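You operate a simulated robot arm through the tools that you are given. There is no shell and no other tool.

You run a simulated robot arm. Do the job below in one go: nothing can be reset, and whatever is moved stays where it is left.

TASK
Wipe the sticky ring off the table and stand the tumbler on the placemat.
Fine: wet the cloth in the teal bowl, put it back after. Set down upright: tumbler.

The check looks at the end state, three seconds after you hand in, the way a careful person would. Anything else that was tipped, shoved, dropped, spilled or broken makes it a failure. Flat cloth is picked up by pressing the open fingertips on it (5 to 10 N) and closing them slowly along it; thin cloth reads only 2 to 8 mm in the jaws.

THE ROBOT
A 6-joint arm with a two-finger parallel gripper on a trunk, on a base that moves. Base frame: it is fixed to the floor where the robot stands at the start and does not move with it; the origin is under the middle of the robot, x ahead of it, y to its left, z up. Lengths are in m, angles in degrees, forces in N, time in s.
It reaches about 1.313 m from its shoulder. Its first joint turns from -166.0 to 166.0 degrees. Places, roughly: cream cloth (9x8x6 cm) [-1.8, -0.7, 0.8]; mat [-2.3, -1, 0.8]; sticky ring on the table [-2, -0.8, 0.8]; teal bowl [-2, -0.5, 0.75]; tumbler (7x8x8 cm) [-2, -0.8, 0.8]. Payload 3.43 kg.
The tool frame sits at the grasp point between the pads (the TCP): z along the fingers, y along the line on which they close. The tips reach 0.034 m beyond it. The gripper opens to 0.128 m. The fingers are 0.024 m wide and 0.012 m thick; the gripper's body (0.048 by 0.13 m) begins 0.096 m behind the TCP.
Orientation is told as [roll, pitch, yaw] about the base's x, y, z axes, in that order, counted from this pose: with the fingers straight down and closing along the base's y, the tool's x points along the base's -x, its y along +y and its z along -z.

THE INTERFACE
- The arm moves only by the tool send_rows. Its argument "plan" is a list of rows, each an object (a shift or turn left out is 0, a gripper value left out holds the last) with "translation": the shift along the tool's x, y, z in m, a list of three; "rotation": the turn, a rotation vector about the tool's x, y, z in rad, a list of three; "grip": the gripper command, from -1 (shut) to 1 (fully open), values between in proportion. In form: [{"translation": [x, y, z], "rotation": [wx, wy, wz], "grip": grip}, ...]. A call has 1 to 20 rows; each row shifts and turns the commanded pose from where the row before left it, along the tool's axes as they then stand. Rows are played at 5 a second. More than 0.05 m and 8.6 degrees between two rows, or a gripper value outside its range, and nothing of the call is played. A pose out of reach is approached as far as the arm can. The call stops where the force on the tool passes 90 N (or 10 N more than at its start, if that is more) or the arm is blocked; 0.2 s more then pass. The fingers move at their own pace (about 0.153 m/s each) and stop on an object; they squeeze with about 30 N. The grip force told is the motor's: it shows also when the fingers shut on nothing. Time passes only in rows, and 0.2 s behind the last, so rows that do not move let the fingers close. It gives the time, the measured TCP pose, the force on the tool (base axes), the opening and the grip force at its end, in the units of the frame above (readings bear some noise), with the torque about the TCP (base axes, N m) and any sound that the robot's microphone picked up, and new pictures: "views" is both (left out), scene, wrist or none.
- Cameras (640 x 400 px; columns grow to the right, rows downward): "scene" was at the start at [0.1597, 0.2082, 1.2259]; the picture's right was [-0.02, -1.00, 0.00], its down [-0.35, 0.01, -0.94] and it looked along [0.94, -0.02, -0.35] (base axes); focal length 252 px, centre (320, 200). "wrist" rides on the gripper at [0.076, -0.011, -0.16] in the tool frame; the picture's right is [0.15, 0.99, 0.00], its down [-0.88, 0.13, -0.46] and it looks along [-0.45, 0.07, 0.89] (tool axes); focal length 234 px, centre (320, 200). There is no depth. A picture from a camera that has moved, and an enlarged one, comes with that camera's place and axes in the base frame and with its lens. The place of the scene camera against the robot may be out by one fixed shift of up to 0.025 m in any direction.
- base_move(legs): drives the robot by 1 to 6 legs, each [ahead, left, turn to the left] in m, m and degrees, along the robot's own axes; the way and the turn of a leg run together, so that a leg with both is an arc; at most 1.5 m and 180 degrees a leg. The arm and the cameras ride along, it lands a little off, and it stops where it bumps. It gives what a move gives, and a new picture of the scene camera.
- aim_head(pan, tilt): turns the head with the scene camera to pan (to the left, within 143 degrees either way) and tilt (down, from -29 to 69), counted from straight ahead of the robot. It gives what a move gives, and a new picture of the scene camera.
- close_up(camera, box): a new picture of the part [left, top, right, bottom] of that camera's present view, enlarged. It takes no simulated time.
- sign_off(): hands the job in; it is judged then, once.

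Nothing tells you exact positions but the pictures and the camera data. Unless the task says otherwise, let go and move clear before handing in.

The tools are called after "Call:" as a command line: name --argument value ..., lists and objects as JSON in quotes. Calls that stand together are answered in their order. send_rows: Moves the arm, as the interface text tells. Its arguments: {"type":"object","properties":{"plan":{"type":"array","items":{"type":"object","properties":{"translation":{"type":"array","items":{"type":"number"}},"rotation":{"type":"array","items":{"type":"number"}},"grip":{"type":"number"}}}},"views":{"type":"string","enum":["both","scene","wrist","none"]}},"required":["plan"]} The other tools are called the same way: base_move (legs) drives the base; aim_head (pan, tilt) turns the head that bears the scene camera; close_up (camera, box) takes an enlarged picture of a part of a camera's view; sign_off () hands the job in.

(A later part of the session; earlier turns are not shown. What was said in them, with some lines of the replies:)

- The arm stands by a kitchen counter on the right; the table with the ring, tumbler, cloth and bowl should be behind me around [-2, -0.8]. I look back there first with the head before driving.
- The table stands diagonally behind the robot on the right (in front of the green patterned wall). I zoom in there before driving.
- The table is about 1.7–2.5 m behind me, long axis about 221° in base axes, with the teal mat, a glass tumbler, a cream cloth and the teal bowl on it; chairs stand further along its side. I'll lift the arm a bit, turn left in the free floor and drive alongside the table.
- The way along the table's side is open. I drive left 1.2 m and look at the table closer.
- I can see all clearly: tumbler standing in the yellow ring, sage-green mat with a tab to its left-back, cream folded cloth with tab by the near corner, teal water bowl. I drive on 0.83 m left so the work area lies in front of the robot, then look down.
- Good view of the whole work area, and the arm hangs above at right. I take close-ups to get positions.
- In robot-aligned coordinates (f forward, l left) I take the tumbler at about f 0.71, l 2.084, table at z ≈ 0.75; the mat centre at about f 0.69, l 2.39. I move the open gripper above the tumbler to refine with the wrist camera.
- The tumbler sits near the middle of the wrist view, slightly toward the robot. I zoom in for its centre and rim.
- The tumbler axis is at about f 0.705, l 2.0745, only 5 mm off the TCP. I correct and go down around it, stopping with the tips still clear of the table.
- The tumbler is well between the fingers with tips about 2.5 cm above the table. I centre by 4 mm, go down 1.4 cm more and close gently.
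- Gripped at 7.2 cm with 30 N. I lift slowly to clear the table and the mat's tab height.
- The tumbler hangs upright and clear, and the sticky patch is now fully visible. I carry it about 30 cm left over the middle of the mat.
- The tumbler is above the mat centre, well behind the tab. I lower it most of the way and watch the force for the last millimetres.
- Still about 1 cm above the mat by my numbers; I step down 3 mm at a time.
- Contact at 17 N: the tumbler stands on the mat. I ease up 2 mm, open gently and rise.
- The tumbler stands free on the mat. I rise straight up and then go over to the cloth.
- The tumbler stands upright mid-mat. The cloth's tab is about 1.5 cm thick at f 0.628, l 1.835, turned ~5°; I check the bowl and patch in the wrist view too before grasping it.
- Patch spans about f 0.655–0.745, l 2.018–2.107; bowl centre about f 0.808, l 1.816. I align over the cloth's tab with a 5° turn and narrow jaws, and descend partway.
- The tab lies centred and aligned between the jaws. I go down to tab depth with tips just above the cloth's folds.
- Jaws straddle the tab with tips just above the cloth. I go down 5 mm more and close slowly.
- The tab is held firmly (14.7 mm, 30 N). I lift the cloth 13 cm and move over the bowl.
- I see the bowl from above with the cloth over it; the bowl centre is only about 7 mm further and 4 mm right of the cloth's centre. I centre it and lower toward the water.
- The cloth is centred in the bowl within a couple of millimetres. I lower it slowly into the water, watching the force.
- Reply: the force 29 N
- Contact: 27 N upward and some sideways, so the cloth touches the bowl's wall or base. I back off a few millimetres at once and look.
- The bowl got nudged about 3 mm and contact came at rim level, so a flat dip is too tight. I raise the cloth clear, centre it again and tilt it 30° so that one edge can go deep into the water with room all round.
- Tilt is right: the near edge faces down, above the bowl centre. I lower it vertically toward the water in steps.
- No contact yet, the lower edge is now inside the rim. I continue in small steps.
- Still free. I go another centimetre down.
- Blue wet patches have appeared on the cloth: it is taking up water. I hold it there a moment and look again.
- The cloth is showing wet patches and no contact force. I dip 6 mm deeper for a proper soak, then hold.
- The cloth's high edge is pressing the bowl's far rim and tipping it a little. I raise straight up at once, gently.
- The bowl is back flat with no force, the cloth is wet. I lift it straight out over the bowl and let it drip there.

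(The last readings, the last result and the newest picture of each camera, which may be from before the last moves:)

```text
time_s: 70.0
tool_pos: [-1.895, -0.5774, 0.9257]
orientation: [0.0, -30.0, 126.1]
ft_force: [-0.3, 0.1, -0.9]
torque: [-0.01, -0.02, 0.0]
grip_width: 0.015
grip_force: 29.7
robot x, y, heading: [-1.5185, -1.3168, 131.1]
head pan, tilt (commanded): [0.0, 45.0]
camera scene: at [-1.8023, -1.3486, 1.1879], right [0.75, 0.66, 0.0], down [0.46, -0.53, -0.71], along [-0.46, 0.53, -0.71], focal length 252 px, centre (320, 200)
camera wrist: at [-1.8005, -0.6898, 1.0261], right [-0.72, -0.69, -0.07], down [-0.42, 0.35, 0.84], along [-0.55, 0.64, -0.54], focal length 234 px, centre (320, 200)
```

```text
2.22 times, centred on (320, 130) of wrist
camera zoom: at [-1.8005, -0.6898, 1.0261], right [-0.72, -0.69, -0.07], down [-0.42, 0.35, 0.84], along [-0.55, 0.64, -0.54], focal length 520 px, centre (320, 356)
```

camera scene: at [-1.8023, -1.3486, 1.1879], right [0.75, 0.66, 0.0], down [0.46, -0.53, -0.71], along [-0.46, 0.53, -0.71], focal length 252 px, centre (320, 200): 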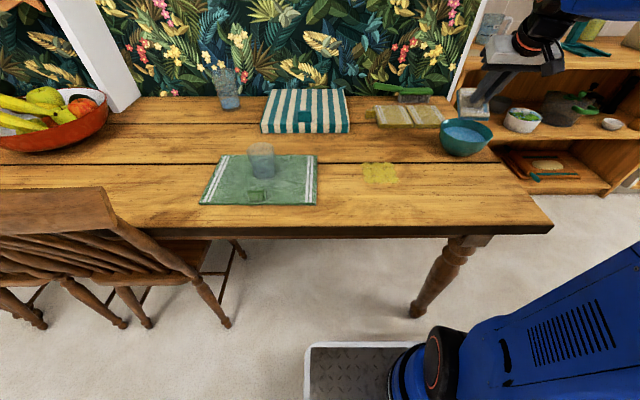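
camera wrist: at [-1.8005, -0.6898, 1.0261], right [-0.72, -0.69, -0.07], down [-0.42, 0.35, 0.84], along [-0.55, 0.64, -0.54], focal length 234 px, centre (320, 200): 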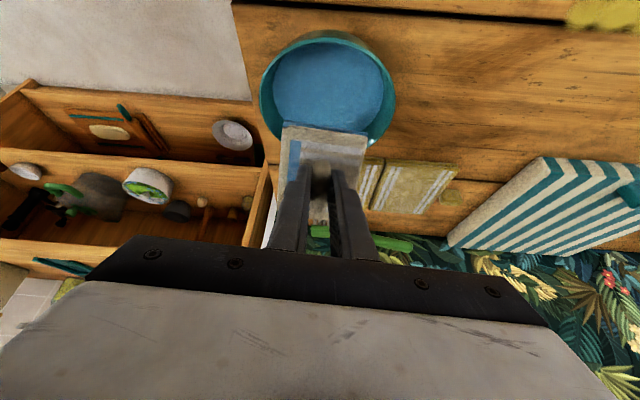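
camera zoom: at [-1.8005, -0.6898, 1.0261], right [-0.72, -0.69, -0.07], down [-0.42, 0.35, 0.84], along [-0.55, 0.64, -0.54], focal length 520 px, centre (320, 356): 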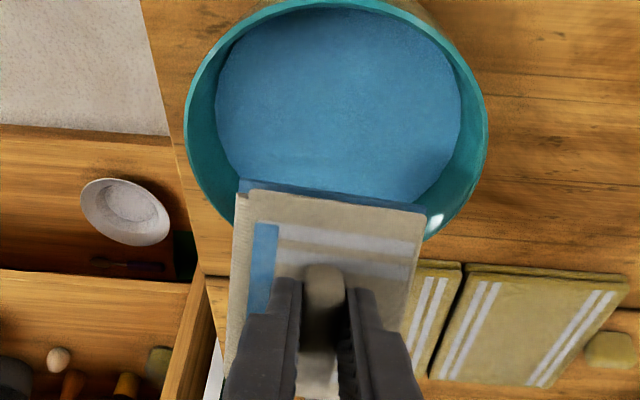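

The cloth's underside is visibly wet (blue) and the bowl stands normally. I level the cloth, then carry it over to the sticky patch.

Call:
send_rows --plan '[{"rotation": [0, 0.131, 0]}, {"rotation": [0, 0.131, 0]}, {"rotation": [0, 0.131, 0]}, {"rotation": [0, 0.131, 0]}, {"translation": [0, 0, 0]}, {"translation": [0.0215, 0.0406, 0]}, {"translation": [0.0215, 0.0406, 0]}, {"translation": [0.0215, 0.0406, 0]}, {"translation": [0.0215, 0.0406, 0]}, {"translation": [0.0215, 0.0406, 0]}, {"translation": [0.0215, 0.0406, 0]}, {"translation": [0, 0, 0.02]}, {"translation": [0, 0, 0]}]'

Call:
close_up --camera "scene" --box '[320, 90, 460, 200]'

Call:
close_up --camera "wrist" --box '[220, 60, 420, 200]'

```text
time_s: 72.8
tool_pos: [-2.0134, -0.8245, 0.9081]
orientation: [0.0, 0.0, 126.1]
ft_force: [0.1, -1.1, -0.9]
torque: [0.0, 0.0, -0.01]
grip_width: 0.0147
grip_force: 29.9
robot x, y, heading: [-1.5154, -1.3182, 131.2]
head pan, tilt (commanded): [0.0, 45.0]
camera scene: at [-1.8023, -1.3487, 1.1879], right [0.75, 0.66, 0.0], down [0.46, -0.53, -0.71], along [-0.46, 0.53, -0.71], focal length 252 px, centre (320, 200)
camera wrist: at [-1.9597, -0.8796, 1.0694], right [-0.71, -0.7, 0.0], down [-0.62, 0.63, 0.46], along [-0.32, 0.32, -0.89], focal length 234 px, centre (320, 200)
```

scene: 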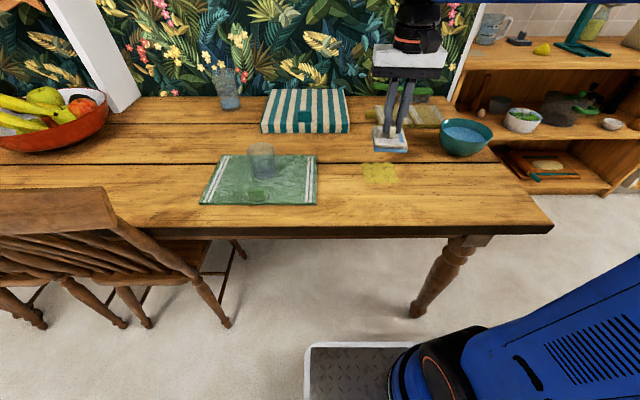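
wrist: 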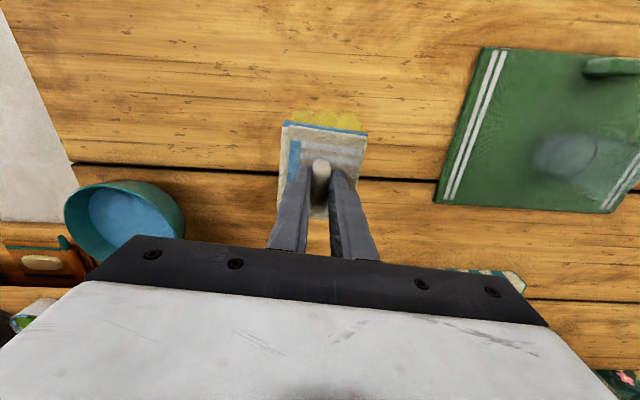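

```text
3.64 times, centred on (390, 145) of scene
camera zoom: at [-1.8023, -1.3487, 1.1879], right [0.75, 0.66, 0.0], down [0.46, -0.53, -0.71], along [-0.46, 0.53, -0.71], focal length 914 px, centre (66, 400)
```

zoom: 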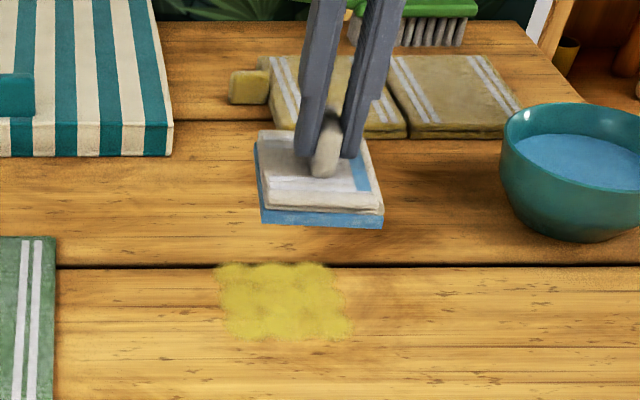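

```text
2.86 times, centred on (320, 130) of wrist
camera zoom: at [-1.9597, -0.8796, 1.0694], right [-0.71, -0.7, 0.0], down [-0.62, 0.63, 0.46], along [-0.32, 0.32, -0.89], focal length 669 px, centre (320, 400)
```

zoom: 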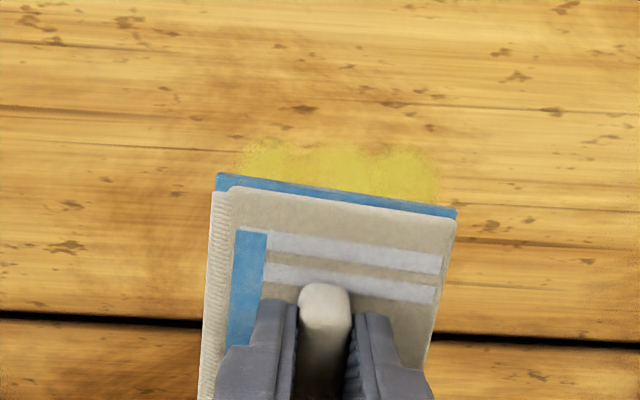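

The wet cloth is right above the patch. I lower it to just above the table, then make contact in small steps.

Call:
send_rows --plan '[{"translation": [0, 0, 0.03]}, {"translation": [0, 0, 0.03]}, {"translation": [0, 0, 0.02]}, {"translation": [0, 0, 0.008]}, {"translation": [0, 0, 0]}]' --views "none"

Call:
send_rows --plan '[{"translation": [0, 0, 0.003]}, {"translation": [0, 0, 0.002]}, {"translation": [0, 0, 0]}]' --views "none"

Call:
send_rows --plan '[{"translation": [0, 0, 0.001]}, {"translation": [0, 0, 0]}]' --views "none"

```text
time_s: 74.0
tool_pos: [-2.0141, -0.823, 0.8196]
orientation: [0.0, 0.0, 126.1]
ft_force: [0.2, 1.1, -0.6]
torque: [0.04, 0.0, -0.02]
grip_width: 0.0149
grip_force: 29.8
robot x, y, heading: [-1.5165, -1.3135, 131.0]
head pan, tilt (commanded): [0.0, 45.0]
```

```text
time_s: 74.8
tool_pos: [-2.0154, -0.8244, 0.8146]
orientation: [0.0, 0.0, 126.1]
ft_force: [0.3, 0.0, -0.2]
torque: [-0.05, 0.01, -0.01]
grip_width: 0.0147
grip_force: 29.7
robot x, y, heading: [-1.5161, -1.3142, 131.1]
head pan, tilt (commanded): [0.0, 45.0]
```

```text
time_s: 75.4
tool_pos: [-2.0149, -0.8243, 0.8137]
orientation: [-0.1, 0.0, 126.1]
ft_force: [0.3, 0.1, -0.9]
torque: [0.05, -0.01, -0.02]
grip_width: 0.0148
grip_force: 29.5
robot x, y, heading: [-1.516, -1.317, 130.9]
head pan, tilt (commanded): [0.0, 45.0]
```

Call:
send_rows --plan '[{"translation": [0, 0, 0.001]}, {"translation": [0, 0, 0]}]' --views "none"

Call:
send_rows --plan '[{"translation": [0, 0, 0.001]}, {"translation": [0, 0, 0]}]' --views "none"

Call:
close_up --camera "scene" --box '[320, 110, 460, 220]'

```text
time_s: 76.0
tool_pos: [-2.0153, -0.8251, 0.8132]
orientation: [0.0, 0.0, 126.1]
ft_force: [0.4, 0.6, 8.1]
torque: [-0.24, -0.24, 0.02]
grip_width: 0.0149
grip_force: 30.2
robot x, y, heading: [-1.5126, -1.3172, 130.9]
head pan, tilt (commanded): [0.0, 45.0]
```

```text
time_s: 76.6
tool_pos: [-2.0142, -0.8239, 0.8122]
orientation: [0.0, -0.2, 126.1]
ft_force: [-2.5, 3.5, 26.0]
torque: [-0.16, -0.17, 0.02]
grip_width: 0.0149
grip_force: 30.0
robot x, y, heading: [-1.5191, -1.3195, 131.1]
head pan, tilt (commanded): [0.0, 45.0]
```

```text
3.64 times, centred on (390, 165) of scene
camera zoom: at [-1.8019, -1.349, 1.188], right [0.75, 0.66, 0.0], down [0.46, -0.53, -0.71], along [-0.46, 0.53, -0.71], focal length 914 px, centre (66, 327)
```

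zoom: 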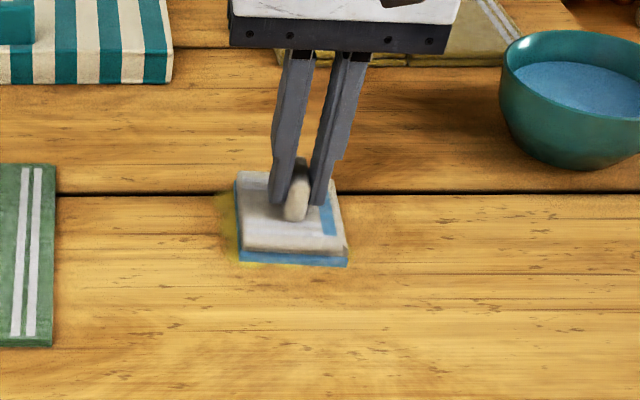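

Contact: 8 N at first touch, 26 N a millimetre deeper. I ease back 0.8 mm to about 10 N and start wiping strokes over the patch.

Call:
send_rows --plan '[{"translation": [0, 0, -0.0008]}, {"translation": [0, 0.01, 0]}, {"translation": [0, 0.015, 0]}, {"translation": [0, 0.015, 0]}, {"translation": [0, 0, 0]}]' --views "none"

Call:
close_up --camera "scene" --box '[320, 110, 460, 220]'

```text
time_s: 77.8
tool_pos: [-2.0461, -0.8465, 0.8123]
orientation: [-0.1, 0.0, 126.2]
ft_force: [10.0, 5.9, 25.2]
torque: [0.13, -0.41, -0.01]
grip_width: 0.0147
grip_force: 30.2
robot x, y, heading: [-1.5169, -1.3155, 131.0]
head pan, tilt (commanded): [0.0, 45.0]
```

```text
3.64 times, centred on (390, 165) of scene
camera zoom: at [-1.8014, -1.3489, 1.1881], right [0.75, 0.66, 0.0], down [0.46, -0.53, -0.71], along [-0.46, 0.53, -0.71], focal length 914 px, centre (66, 327)
```

zoom: 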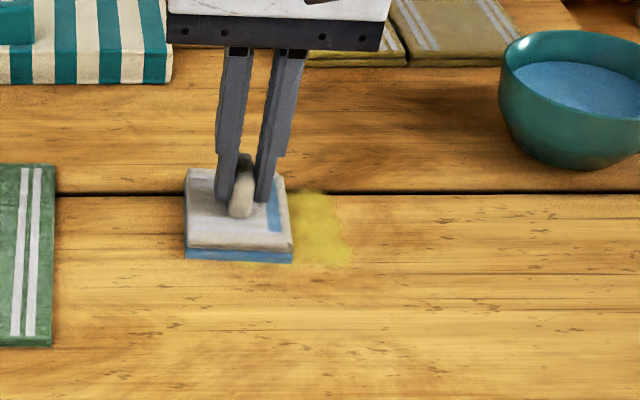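

Moving fine; force is still 25 N, so I ease another 0.8 mm and stroke back to the right.

Call:
send_rows --plan '[{"translation": [0, 0, -0.0008]}, {"translation": [0, -0.015, 0]}, {"translation": [0, -0.015, 0]}, {"translation": [0, -0.015, 0]}, {"translation": [0, -0.015, 0]}, {"translation": [0, -0.015, 0]}, {"translation": [0, 0, 0]}]' --views "none"

Call:
close_up --camera "scene" --box '[320, 110, 460, 220]'

```text
time_s: 79.4
tool_pos: [-1.9847, -0.8011, 0.8131]
orientation: [0.0, 0.1, 126.1]
ft_force: [-0.2, 0.1, -0.4]
torque: [0.03, -0.02, 0.0]
grip_width: 0.0148
grip_force: 29.4
robot x, y, heading: [-1.5177, -1.3129, 131.0]
head pan, tilt (commanded): [0.0, 45.0]
```

```text
3.64 times, centred on (390, 165) of scene
camera zoom: at [-1.8023, -1.3486, 1.1879], right [0.75, 0.66, 0.0], down [0.46, -0.53, -0.71], along [-0.46, 0.53, -0.71], focal length 914 px, centre (66, 327)
```

zoom: 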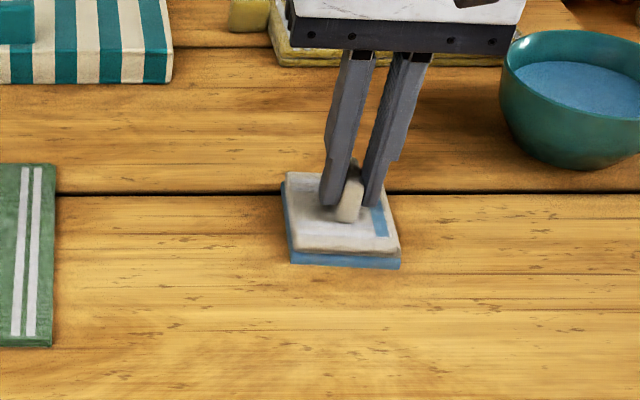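

The left half is already clean. Contact is nearly lost, so I press 0.8 mm and keep stroking over the right half.

Call:
send_rows --plan '[{"translation": [0, 0, 0.0009]}, {"translation": [0, 0.015, 0]}, {"translation": [0, 0.015, 0]}, {"translation": [0, -0.015, 0]}, {"translation": [0, -0.015, 0]}, {"translation": [0, -0.015, 0]}, {"translation": [0, -0.015, 0]}, {"translation": [0, 0, 0]}]' --views "none"

Call:
close_up --camera "scene" --box '[320, 110, 460, 220]'

```text
time_s: 81.2
tool_pos: [-1.9622, -0.7871, 0.8133]
orientation: [0.1, -0.1, 126.2]
ft_force: [0.8, -0.6, -0.7]
torque: [0.02, 0.01, 0.0]
grip_width: 0.0147
grip_force: 29.7
robot x, y, heading: [-1.5158, -1.3158, 131.1]
head pan, tilt (commanded): [0.0, 45.0]
```

```text
3.64 times, centred on (390, 165) of scene
camera zoom: at [-1.8023, -1.3486, 1.1879], right [0.75, 0.66, 0.0], down [0.46, -0.53, -0.71], along [-0.46, 0.53, -0.71], focal length 914 px, centre (66, 327)
```

zoom: 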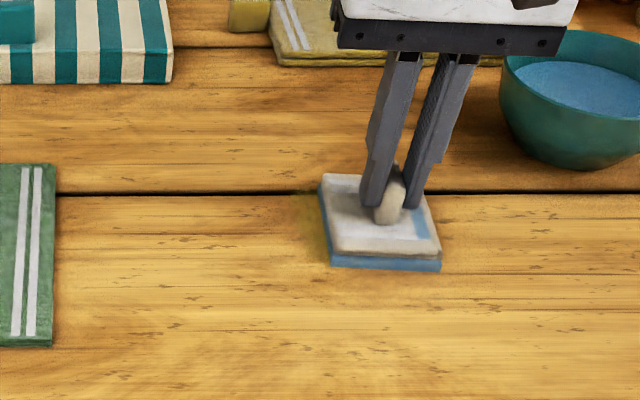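

A faint strip remains just left of the cloth and I've lost pressure here. I press about a millimetre more and stroke left over it.

Call:
send_rows --plan '[{"translation": [0, 0, 0.001]}, {"translation": [0, 0, 0.0003]}, {"translation": [0, 0, 0]}]' --views "none"

Call:
send_rows --plan '[{"translation": [0, 0.012, 0]}, {"translation": [0, 0.012, 0]}, {"translation": [0, 0.012, 0]}, {"translation": [0, 0, 0]}]' --views "none"

Call:
close_up --camera "scene" --box '[320, 110, 460, 220]'

```text
time_s: 82.0
tool_pos: [-1.9618, -0.7863, 0.8132]
orientation: [0.0, -0.1, 126.1]
ft_force: [3.8, -0.6, 18.6]
torque: [-0.22, -0.28, -0.03]
grip_width: 0.0149
grip_force: 30.2
robot x, y, heading: [-1.5165, -1.3174, 131.0]
head pan, tilt (commanded): [0.0, 45.0]
```

```text
time_s: 83.0
tool_pos: [-1.9911, -0.8081, 0.8107]
orientation: [0.0, -0.2, 126.1]
ft_force: [13.1, 10.4, 34.5]
torque: [0.43, -0.37, -0.09]
grip_width: 0.0148
grip_force: 29.6
robot x, y, heading: [-1.5171, -1.3189, 131.1]
head pan, tilt (commanded): [0.0, 45.0]
```

```text
3.64 times, centred on (390, 165) of scene
camera zoom: at [-1.8013, -1.3489, 1.1881], right [0.75, 0.66, 0.0], down [0.46, -0.53, -0.71], along [-0.46, 0.53, -0.71], focal length 914 px, centre (66, 327)
```

zoom: 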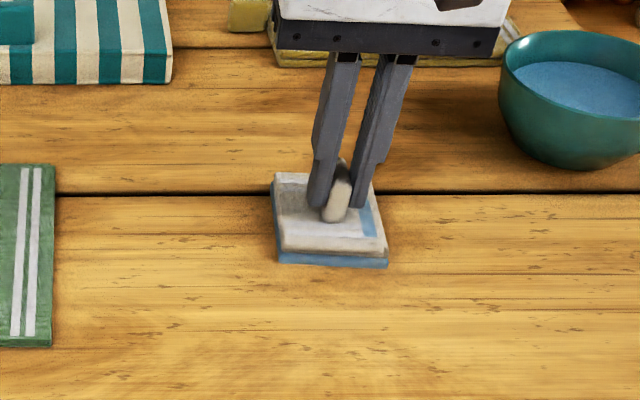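

Pressure is a bit high (34 N), I ease 0.8 mm and continue left, then back right.

Call:
send_rows --plan '[{"translation": [0, 0, -0.0008]}, {"translation": [0, 0.015, 0]}, {"translation": [0, 0.015, 0]}, {"translation": [0, 0.015, 0]}, {"translation": [0, 0, 0]}]' --views "none"

Call:
close_up --camera "scene" --box '[320, 110, 460, 220]'

```text
time_s: 84.2
tool_pos: [-2.0282, -0.8342, 0.811]
orientation: [-0.1, 0.0, 126.1]
ft_force: [7.0, 5.6, 16.6]
torque: [0.23, -0.15, -0.04]
grip_width: 0.0148
grip_force: 29.9
robot x, y, heading: [-1.514, -1.3185, 130.7]
head pan, tilt (commanded): [0.0, 45.0]
```

```text
3.64 times, centred on (390, 165) of scene
camera zoom: at [-1.8018, -1.3488, 1.188], right [0.75, 0.66, 0.0], down [0.46, -0.53, -0.71], along [-0.46, 0.53, -0.71], focal length 914 px, centre (66, 327)
```

zoom: 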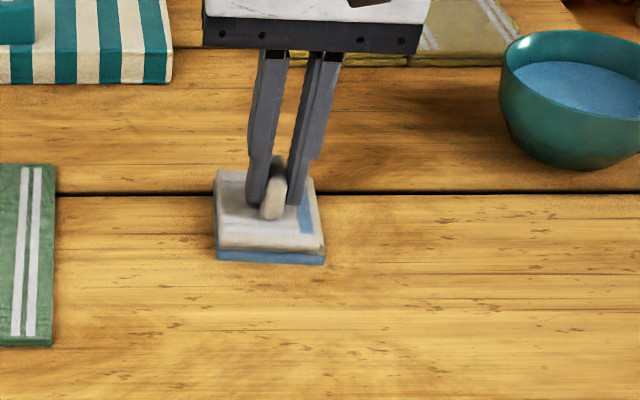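

The right part is clean now as well. I do two more strokes, shifted a bit toward and away from the robot, to catch the edges.

Call:
send_rows --plan '[{"translation": [0.008, 0.008, 0]}, {"translation": [0.008, 0, 0]}, {"translation": [0, -0.015, 0]}, {"translation": [0, -0.015, 0.0002]}, {"translation": [0, -0.015, 0.0002]}, {"translation": [0, -0.015, 0.0002]}, {"translation": [0, 0, 0]}]' --views "none"

Call:
close_up --camera "scene" --box '[320, 110, 460, 220]'

```text
time_s: 85.8
tool_pos: [-1.976, -0.8167, 0.8105]
orientation: [0.1, -0.1, 126.1]
ft_force: [-8.6, -6.0, 24.7]
torque: [-0.39, 0.12, -0.06]
grip_width: 0.0148
grip_force: 30.0
robot x, y, heading: [-1.5151, -1.316, 131.1]
head pan, tilt (commanded): [0.0, 45.0]
```

```text
3.64 times, centred on (390, 165) of scene
camera zoom: at [-1.8021, -1.3494, 1.188], right [0.75, 0.66, 0.0], down [0.46, -0.53, -0.71], along [-0.46, 0.53, -0.71], focal length 914 px, centre (66, 327)
```

zoom: 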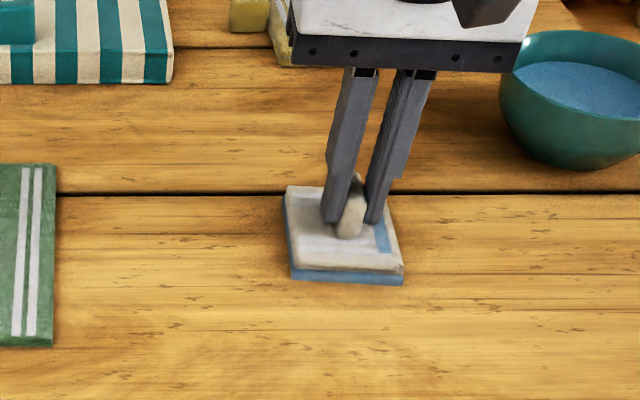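

Now the stroke shifted away from the robot, going left, and then I lift to inspect.

Call:
send_rows --plan '[{"translation": [-0.012, 0, -0.0004]}, {"translation": [-0.014, -0.004, 0]}, {"translation": [0, 0.015, 0]}, {"translation": [0, 0.015, -0.0002]}, {"translation": [0, 0.015, -0.0002]}, {"translation": [0, 0.015, 0]}, {"translation": [0, 0.01, 0]}, {"translation": [0, 0, 0]}]' --views "none"

Call:
send_rows --plan '[{"translation": [0, 0, -0.005]}, {"translation": [0, 0, -0.03]}, {"translation": [0, 0, -0.03]}, {"translation": [0, 0, -0.03]}, {"translation": [0, -0.03, 0]}, {"translation": [0, -0.04, 0]}, {"translation": [0, -0.04, 0]}, {"translation": [0, 0, 0]}]'

Call:
close_up --camera "scene" --box '[320, 120, 460, 230]'

Call:
close_up --camera "wrist" --box '[280, 60, 480, 200]'

```text
time_s: 87.6
tool_pos: [-2.0427, -0.8338, 0.8116]
orientation: [0.0, 0.0, 126.1]
ft_force: [-1.2, -0.2, 0.3]
torque: [-0.02, 0.02, 0.0]
grip_width: 0.0147
grip_force: 29.8
robot x, y, heading: [-1.5169, -1.3157, 131.2]
head pan, tilt (commanded): [0.0, 45.0]
```

```text
time_s: 89.4
tool_pos: [-1.9562, -0.7696, 0.907]
orientation: [-0.1, -0.1, 126.0]
ft_force: [0.6, 0.1, -0.7]
torque: [-0.04, 0.0, -0.02]
grip_width: 0.0148
grip_force: 30.1
robot x, y, heading: [-1.5123, -1.3163, 131.2]
head pan, tilt (commanded): [0.0, 45.0]
camera scene: at [-1.8023, -1.3486, 1.1879], right [0.75, 0.66, 0.0], down [0.46, -0.53, -0.71], along [-0.46, 0.53, -0.71], focal length 252 px, centre (320, 200)
camera wrist: at [-1.9027, -0.8254, 1.0681], right [-0.71, -0.7, 0.0], down [-0.62, 0.63, 0.46], along [-0.32, 0.32, -0.89], focal length 234 px, centre (320, 200)
```

scene: 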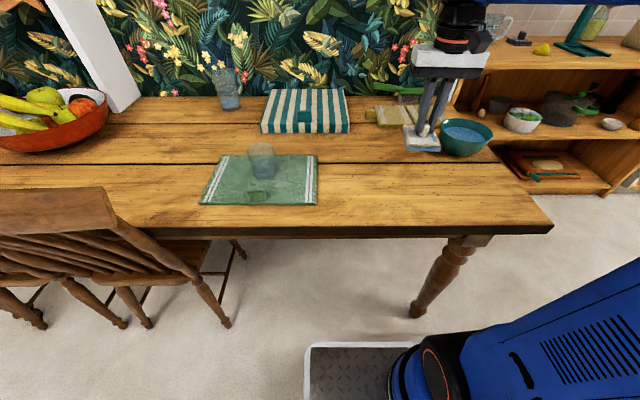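
wrist: 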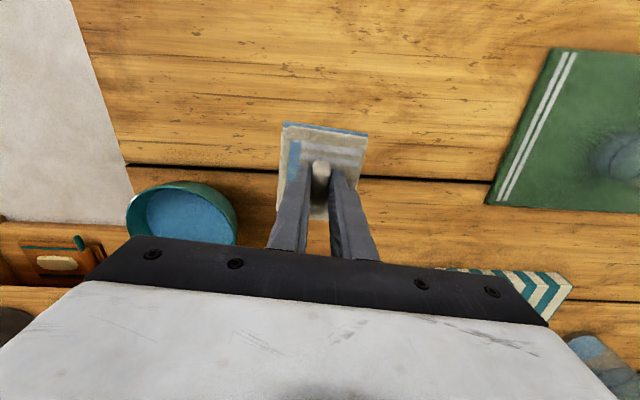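

```text
3.64 times, centred on (390, 175) of scene
camera zoom: at [-1.8023, -1.3486, 1.1879], right [0.75, 0.66, 0.0], down [0.46, -0.53, -0.71], along [-0.46, 0.53, -0.71], focal length 914 px, centre (66, 291)
```

zoom: 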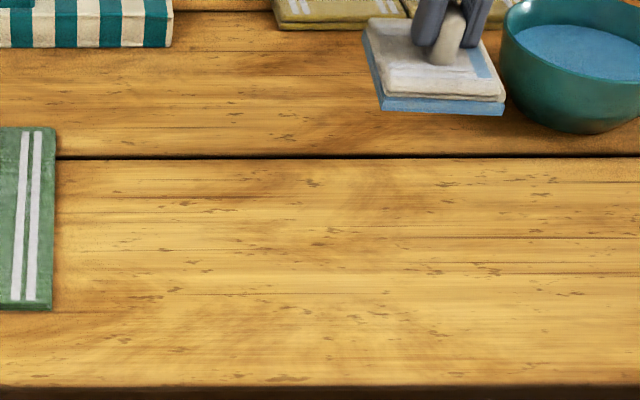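

```text
2.86 times, centred on (380, 130) of wrist
camera zoom: at [-1.9027, -0.8254, 1.0681], right [-0.71, -0.7, 0.0], down [-0.62, 0.63, 0.46], along [-0.32, 0.32, -0.89], focal length 669 px, centre (149, 400)
```

zoom: 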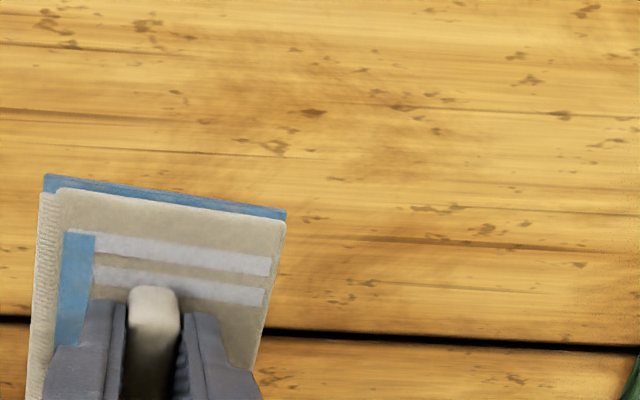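

The patch looks gone. I take a tighter look to be sure nothing faint is left.

Call:
close_up --camera "scene" --box '[350, 150, 420, 200]'

Call:
close_up --camera "wrist" --box '[355, 90, 455, 180]'

```text
8.00 times, centred on (385, 175) of scene
camera zoom: at [-1.8023, -1.3486, 1.1879], right [0.75, 0.66, 0.0], down [0.46, -0.53, -0.71], along [-0.46, 0.53, -0.71], focal length 2012 px, centre (-200, 400)
```

zoom: 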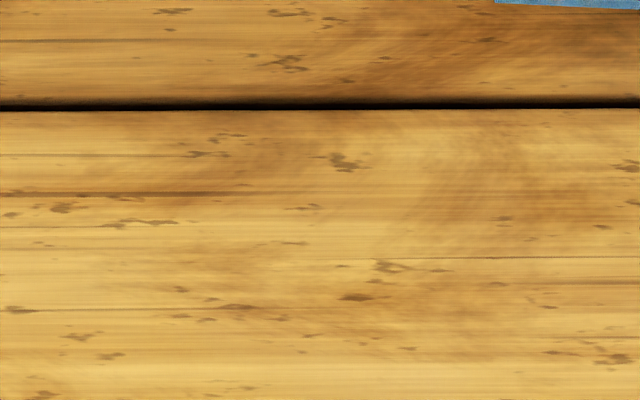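

```text
4.44 times, centred on (405, 135) of wrist
camera zoom: at [-1.9027, -0.8254, 1.0681], right [-0.71, -0.7, 0.0], down [-0.62, 0.63, 0.46], along [-0.32, 0.32, -0.89], focal length 1041 px, centre (-58, 489)
```

zoom: 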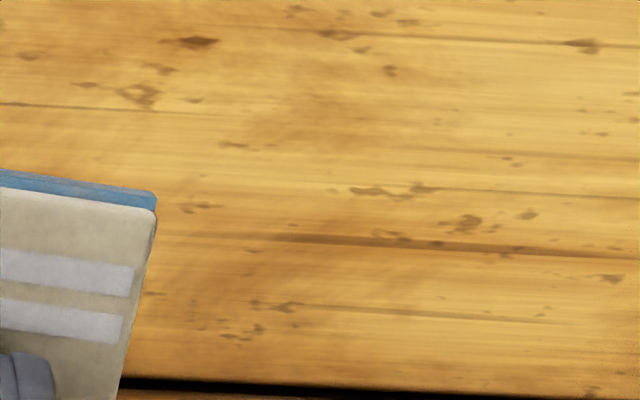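

The table is clean. Now I take the cloth back to where it lay: TCP (-1.794, -0.729), same orientation.

Call:
send_rows --plan '[{"translation": [0.0157, -0.0387, 0]}, {"translation": [0.0157, -0.0387, 0]}, {"translation": [0.0157, -0.0387, 0]}, {"translation": [0.0159, -0.0385, 0]}, {"translation": [0, 0, 0]}, {"translation": [0, 0, 0.03]}, {"translation": [0, 0, 0.03]}, {"translation": [0, 0, 0.02]}, {"translation": [0, 0, 0]}]'

Call:
close_up --camera "scene" --box '[430, 110, 540, 210]'

```text
time_s: 91.4
tool_pos: [-1.7942, -0.7297, 0.8257]
orientation: [0.0, 0.1, 126.2]
ft_force: [0.0, -0.7, -0.5]
torque: [0.01, 0.04, 0.02]
grip_width: 0.0151
grip_force: 29.9
robot x, y, heading: [-1.5171, -1.3178, 131.0]
head pan, tilt (commanded): [0.0, 45.0]
camera scene: at [-1.8023, -1.3487, 1.1879], right [0.75, 0.66, 0.0], down [0.46, -0.53, -0.71], along [-0.46, 0.53, -0.71], focal length 252 px, centre (320, 200)
camera wrist: at [-1.74, -0.786, 0.9865], right [-0.71, -0.7, 0.0], down [-0.62, 0.63, 0.46], along [-0.32, 0.32, -0.89], focal length 234 px, centre (320, 200)
```

scene: 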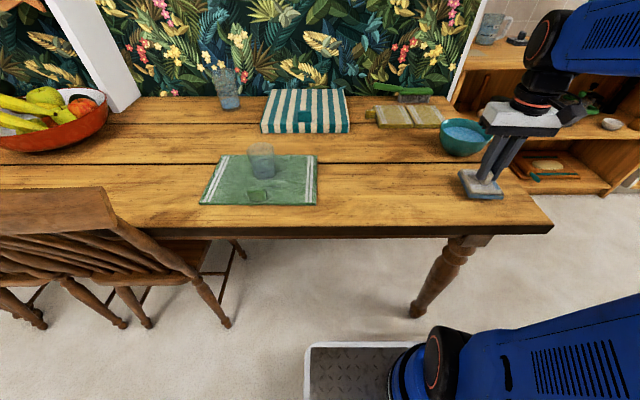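
wrist: 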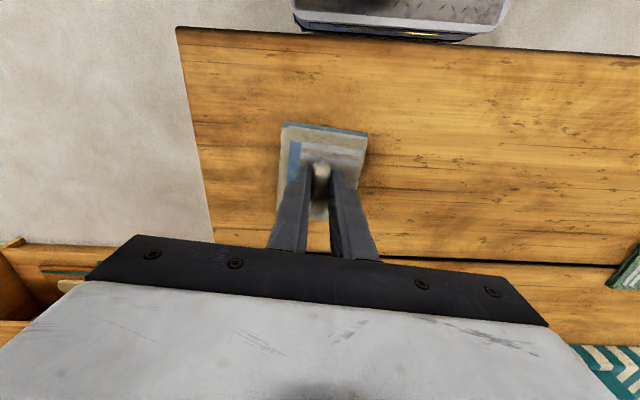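

```text
4.00 times, centred on (485, 160) of scene
camera zoom: at [-1.8023, -1.3487, 1.1879], right [0.75, 0.66, 0.0], down [0.46, -0.53, -0.71], along [-0.46, 0.53, -0.71], focal length 1006 px, centre (-340, 360)
```

zoom: 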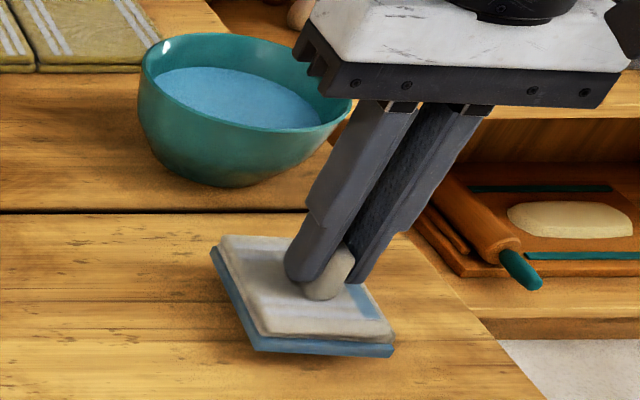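

Right above its old place. I lower it to contact.

Call:
send_rows --plan '[{"translation": [0, 0, 0.006]}, {"translation": [0, 0, 0.004]}, {"translation": [0, 0, 0.001]}, {"translation": [0, 0, 0]}]' --views "none"

Call:
send_rows --plan '[{"translation": [0, 0, 0.001]}, {"translation": [0, 0, 0]}]' --views "none"

```text
time_s: 92.4
tool_pos: [-1.7945, -0.7295, 0.8156]
orientation: [0.0, 0.2, 126.1]
ft_force: [0.2, 0.0, -0.2]
torque: [0.02, 0.01, 0.0]
grip_width: 0.0149
grip_force: 29.4
robot x, y, heading: [-1.5168, -1.3171, 131.0]
head pan, tilt (commanded): [0.0, 45.0]
```

```text
time_s: 93.0
tool_pos: [-1.7936, -0.7299, 0.8149]
orientation: [0.0, 0.0, 126.1]
ft_force: [0.0, 0.2, -0.9]
torque: [-0.03, 0.0, 0.01]
grip_width: 0.0149
grip_force: 30.1
robot x, y, heading: [-1.5183, -1.3142, 131.3]
head pan, tilt (commanded): [0.0, 45.0]
```

Call:
send_rows --plan '[{"translation": [0, 0, 0.001]}, {"translation": [0, 0, 0]}]' --views "none"

Call:
send_rows --plan '[{"translation": [0, 0, 0.0007]}, {"translation": [0, 0, 0]}]' --views "none"

```text
time_s: 93.6
tool_pos: [-1.7934, -0.7293, 0.8127]
orientation: [0.0, 0.0, 126.1]
ft_force: [0.3, 0.9, -0.2]
torque: [0.01, 0.03, 0.0]
grip_width: 0.0147
grip_force: 30.1
robot x, y, heading: [-1.5176, -1.3171, 131.2]
head pan, tilt (commanded): [0.0, 45.0]
```

```text
time_s: 94.2
tool_pos: [-1.794, -0.7297, 0.8137]
orientation: [0.0, 0.0, 126.0]
ft_force: [0.1, 0.0, -0.7]
torque: [0.01, 0.0, 0.02]
grip_width: 0.0151
grip_force: 30.0
robot x, y, heading: [-1.514, -1.3191, 131.0]
head pan, tilt (commanded): [0.0, 45.0]
```

Practically at table level; one more millimetre, then I open slowly.

Call:
send_rows --plan '[{"translation": [0, 0, 0.0008]}, {"translation": [0, 0, 0]}]' --views "none"

Call:
send_rows --plan '[{"translation": [0, 0, 0], "grip": -0.7}, {"translation": [0, 0, 0], "grip": -0.5}, {"translation": [0, 0, 0], "grip": -0.3}, {"translation": [0, 0, 0], "grip": -0.2}, {"translation": [0, 0, 0]}]'

Call:
close_up --camera "scene" --box '[430, 110, 540, 210]'

```text
time_s: 94.8
tool_pos: [-1.7947, -0.731, 0.8127]
orientation: [0.0, 0.0, 126.1]
ft_force: [0.5, -0.6, -0.3]
torque: [-0.01, 0.0, -0.01]
grip_width: 0.0148
grip_force: 30.0
robot x, y, heading: [-1.5156, -1.3156, 131.0]
head pan, tilt (commanded): [0.0, 45.0]
```

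```text
time_s: 96.0
tool_pos: [-1.7945, -0.729, 0.8132]
orientation: [-0.1, 0.0, 126.1]
ft_force: [-0.8, 0.5, 0.4]
torque: [0.0, 0.03, 0.02]
grip_width: 0.0512
grip_force: 0.0
robot x, y, heading: [-1.5203, -1.3165, 131.0]
head pan, tilt (commanded): [0.0, 45.0]
camera scene: at [-1.8023, -1.3487, 1.1879], right [0.75, 0.66, 0.0], down [0.46, -0.53, -0.71], along [-0.46, 0.53, -0.71], focal length 252 px, centre (320, 200)
camera wrist: at [-1.7406, -0.7856, 0.9727], right [-0.71, -0.7, 0.0], down [-0.62, 0.63, 0.46], along [-0.32, 0.33, -0.89], focal length 234 px, centre (320, 200)
```

scene: 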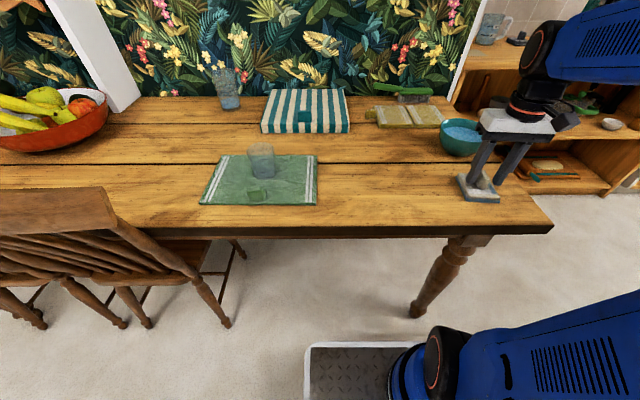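
wrist: 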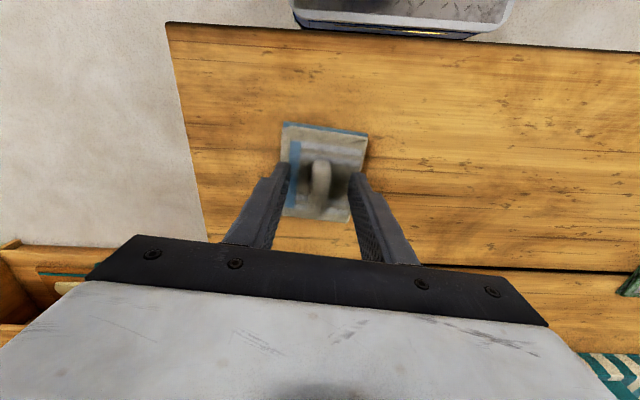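

```text
4.00 times, centred on (485, 160) of scene
camera zoom: at [-1.8023, -1.3487, 1.1879], right [0.75, 0.66, 0.0], down [0.46, -0.53, -0.71], along [-0.46, 0.53, -0.71], focal length 1006 px, centre (-340, 360)
```

zoom: 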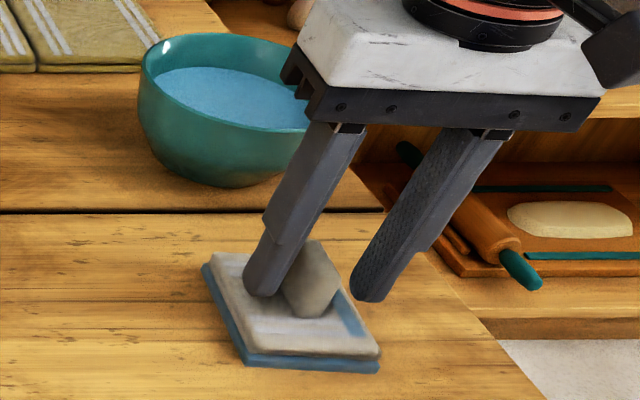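

The cloth lies exactly where it was. I rise straight up and inspect the whole scene.

Call:
send_rows --plan '[{"translation": [0, 0, -0.02]}, {"translation": [0, 0, -0.03]}, {"translation": [0, 0, -0.04]}, {"translation": [0, 0, -0.04]}, {"translation": [0, 0, -0.04]}, {"translation": [0.03, 0, -0.03]}, {"translation": [0.03, 0, -0.03]}, {"translation": [0, 0, 0]}, {"translation": [0, 0, 0]}]'

Call:
close_up --camera "scene" --box '[190, 110, 350, 220]'

Call:
close_up --camera "scene" --box '[340, 100, 520, 220]'

```text
time_s: 98.0
tool_pos: [-1.7601, -0.7773, 1.0417]
orientation: [0.0, -0.1, 126.1]
ft_force: [1.0, 0.3, 0.6]
torque: [-0.04, -0.03, 0.01]
grip_width: 0.0512
grip_force: 0.1
robot x, y, heading: [-1.516, -1.3142, 131.0]
head pan, tilt (commanded): [0.0, 45.0]
camera scene: at [-1.8023, -1.3486, 1.1879], right [0.75, 0.66, 0.0], down [0.46, -0.53, -0.71], along [-0.46, 0.53, -0.71], focal length 252 px, centre (320, 200)
camera wrist: at [-1.7052, -0.8333, 1.202], right [-0.71, -0.7, 0.0], down [-0.62, 0.63, 0.46], along [-0.32, 0.32, -0.89], focal length 234 px, centre (320, 200)
```

scene: 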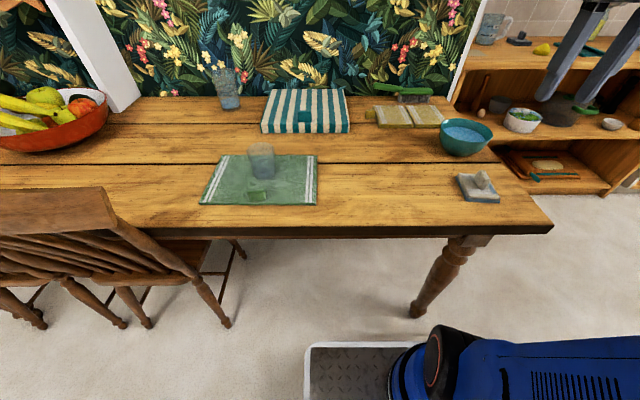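
wrist: 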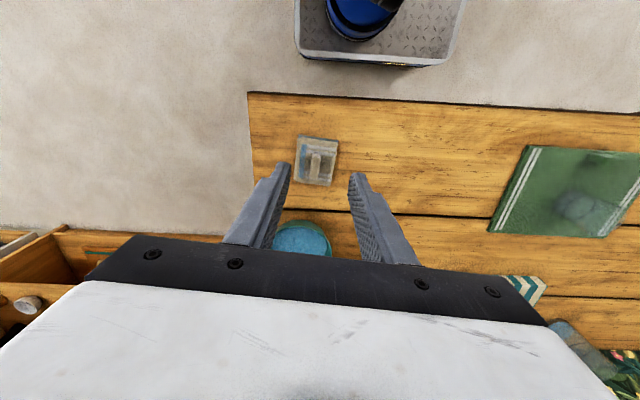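

```text
3.64 times, centred on (270, 165) of scene
camera zoom: at [-1.8023, -1.3486, 1.1879], right [0.75, 0.66, 0.0], down [0.46, -0.53, -0.71], along [-0.46, 0.53, -0.71], focal length 914 px, centre (502, 327)
```

zoom: 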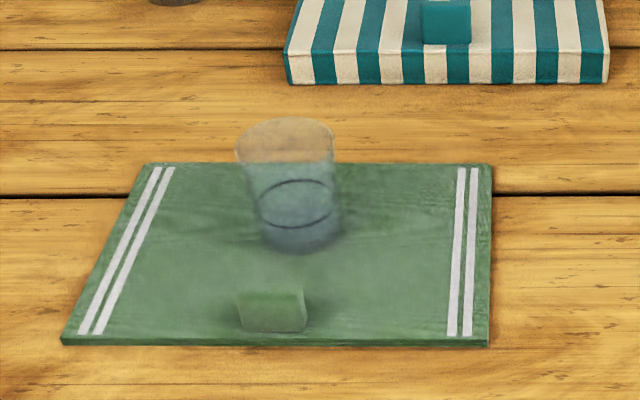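

```text
3.33 times, centred on (430, 160) of scene
camera zoom: at [-1.8023, -1.3486, 1.1879], right [0.75, 0.66, 0.0], down [0.46, -0.53, -0.71], along [-0.46, 0.53, -0.71], focal length 838 px, centre (-47, 333)
```

zoom: 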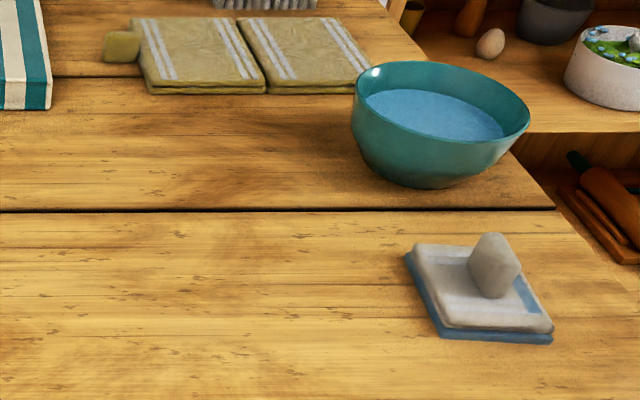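

The patch is gone, the tumbler stands upright mid-mat, the cloth is back in its place and the bowl stands level with its water (it shifted only a few millimetres). The gripper is empty and clear, so I hand in.

Call:
sign_off

```text
The job is handed in.
```

The sticky ring is wiped off the table, and the tumbler stands upright near the middle of the placemat. I can't see any trace of the ring in close-ups from either camera.

- **Cloth:** I wetted it in the teal bowl, wiped with it, and put it back where it was lying. It is still damp.
- **Bowl:** The cloth touched it twice during the dip. The first touch nudged it about 3 mm. The second tipped it slightly before I lifted off, and it settled level again. I saw no water spilled, and overall it sits 3–4 mm from where it started.

The gripper was empty and clear of the table when I handed in.
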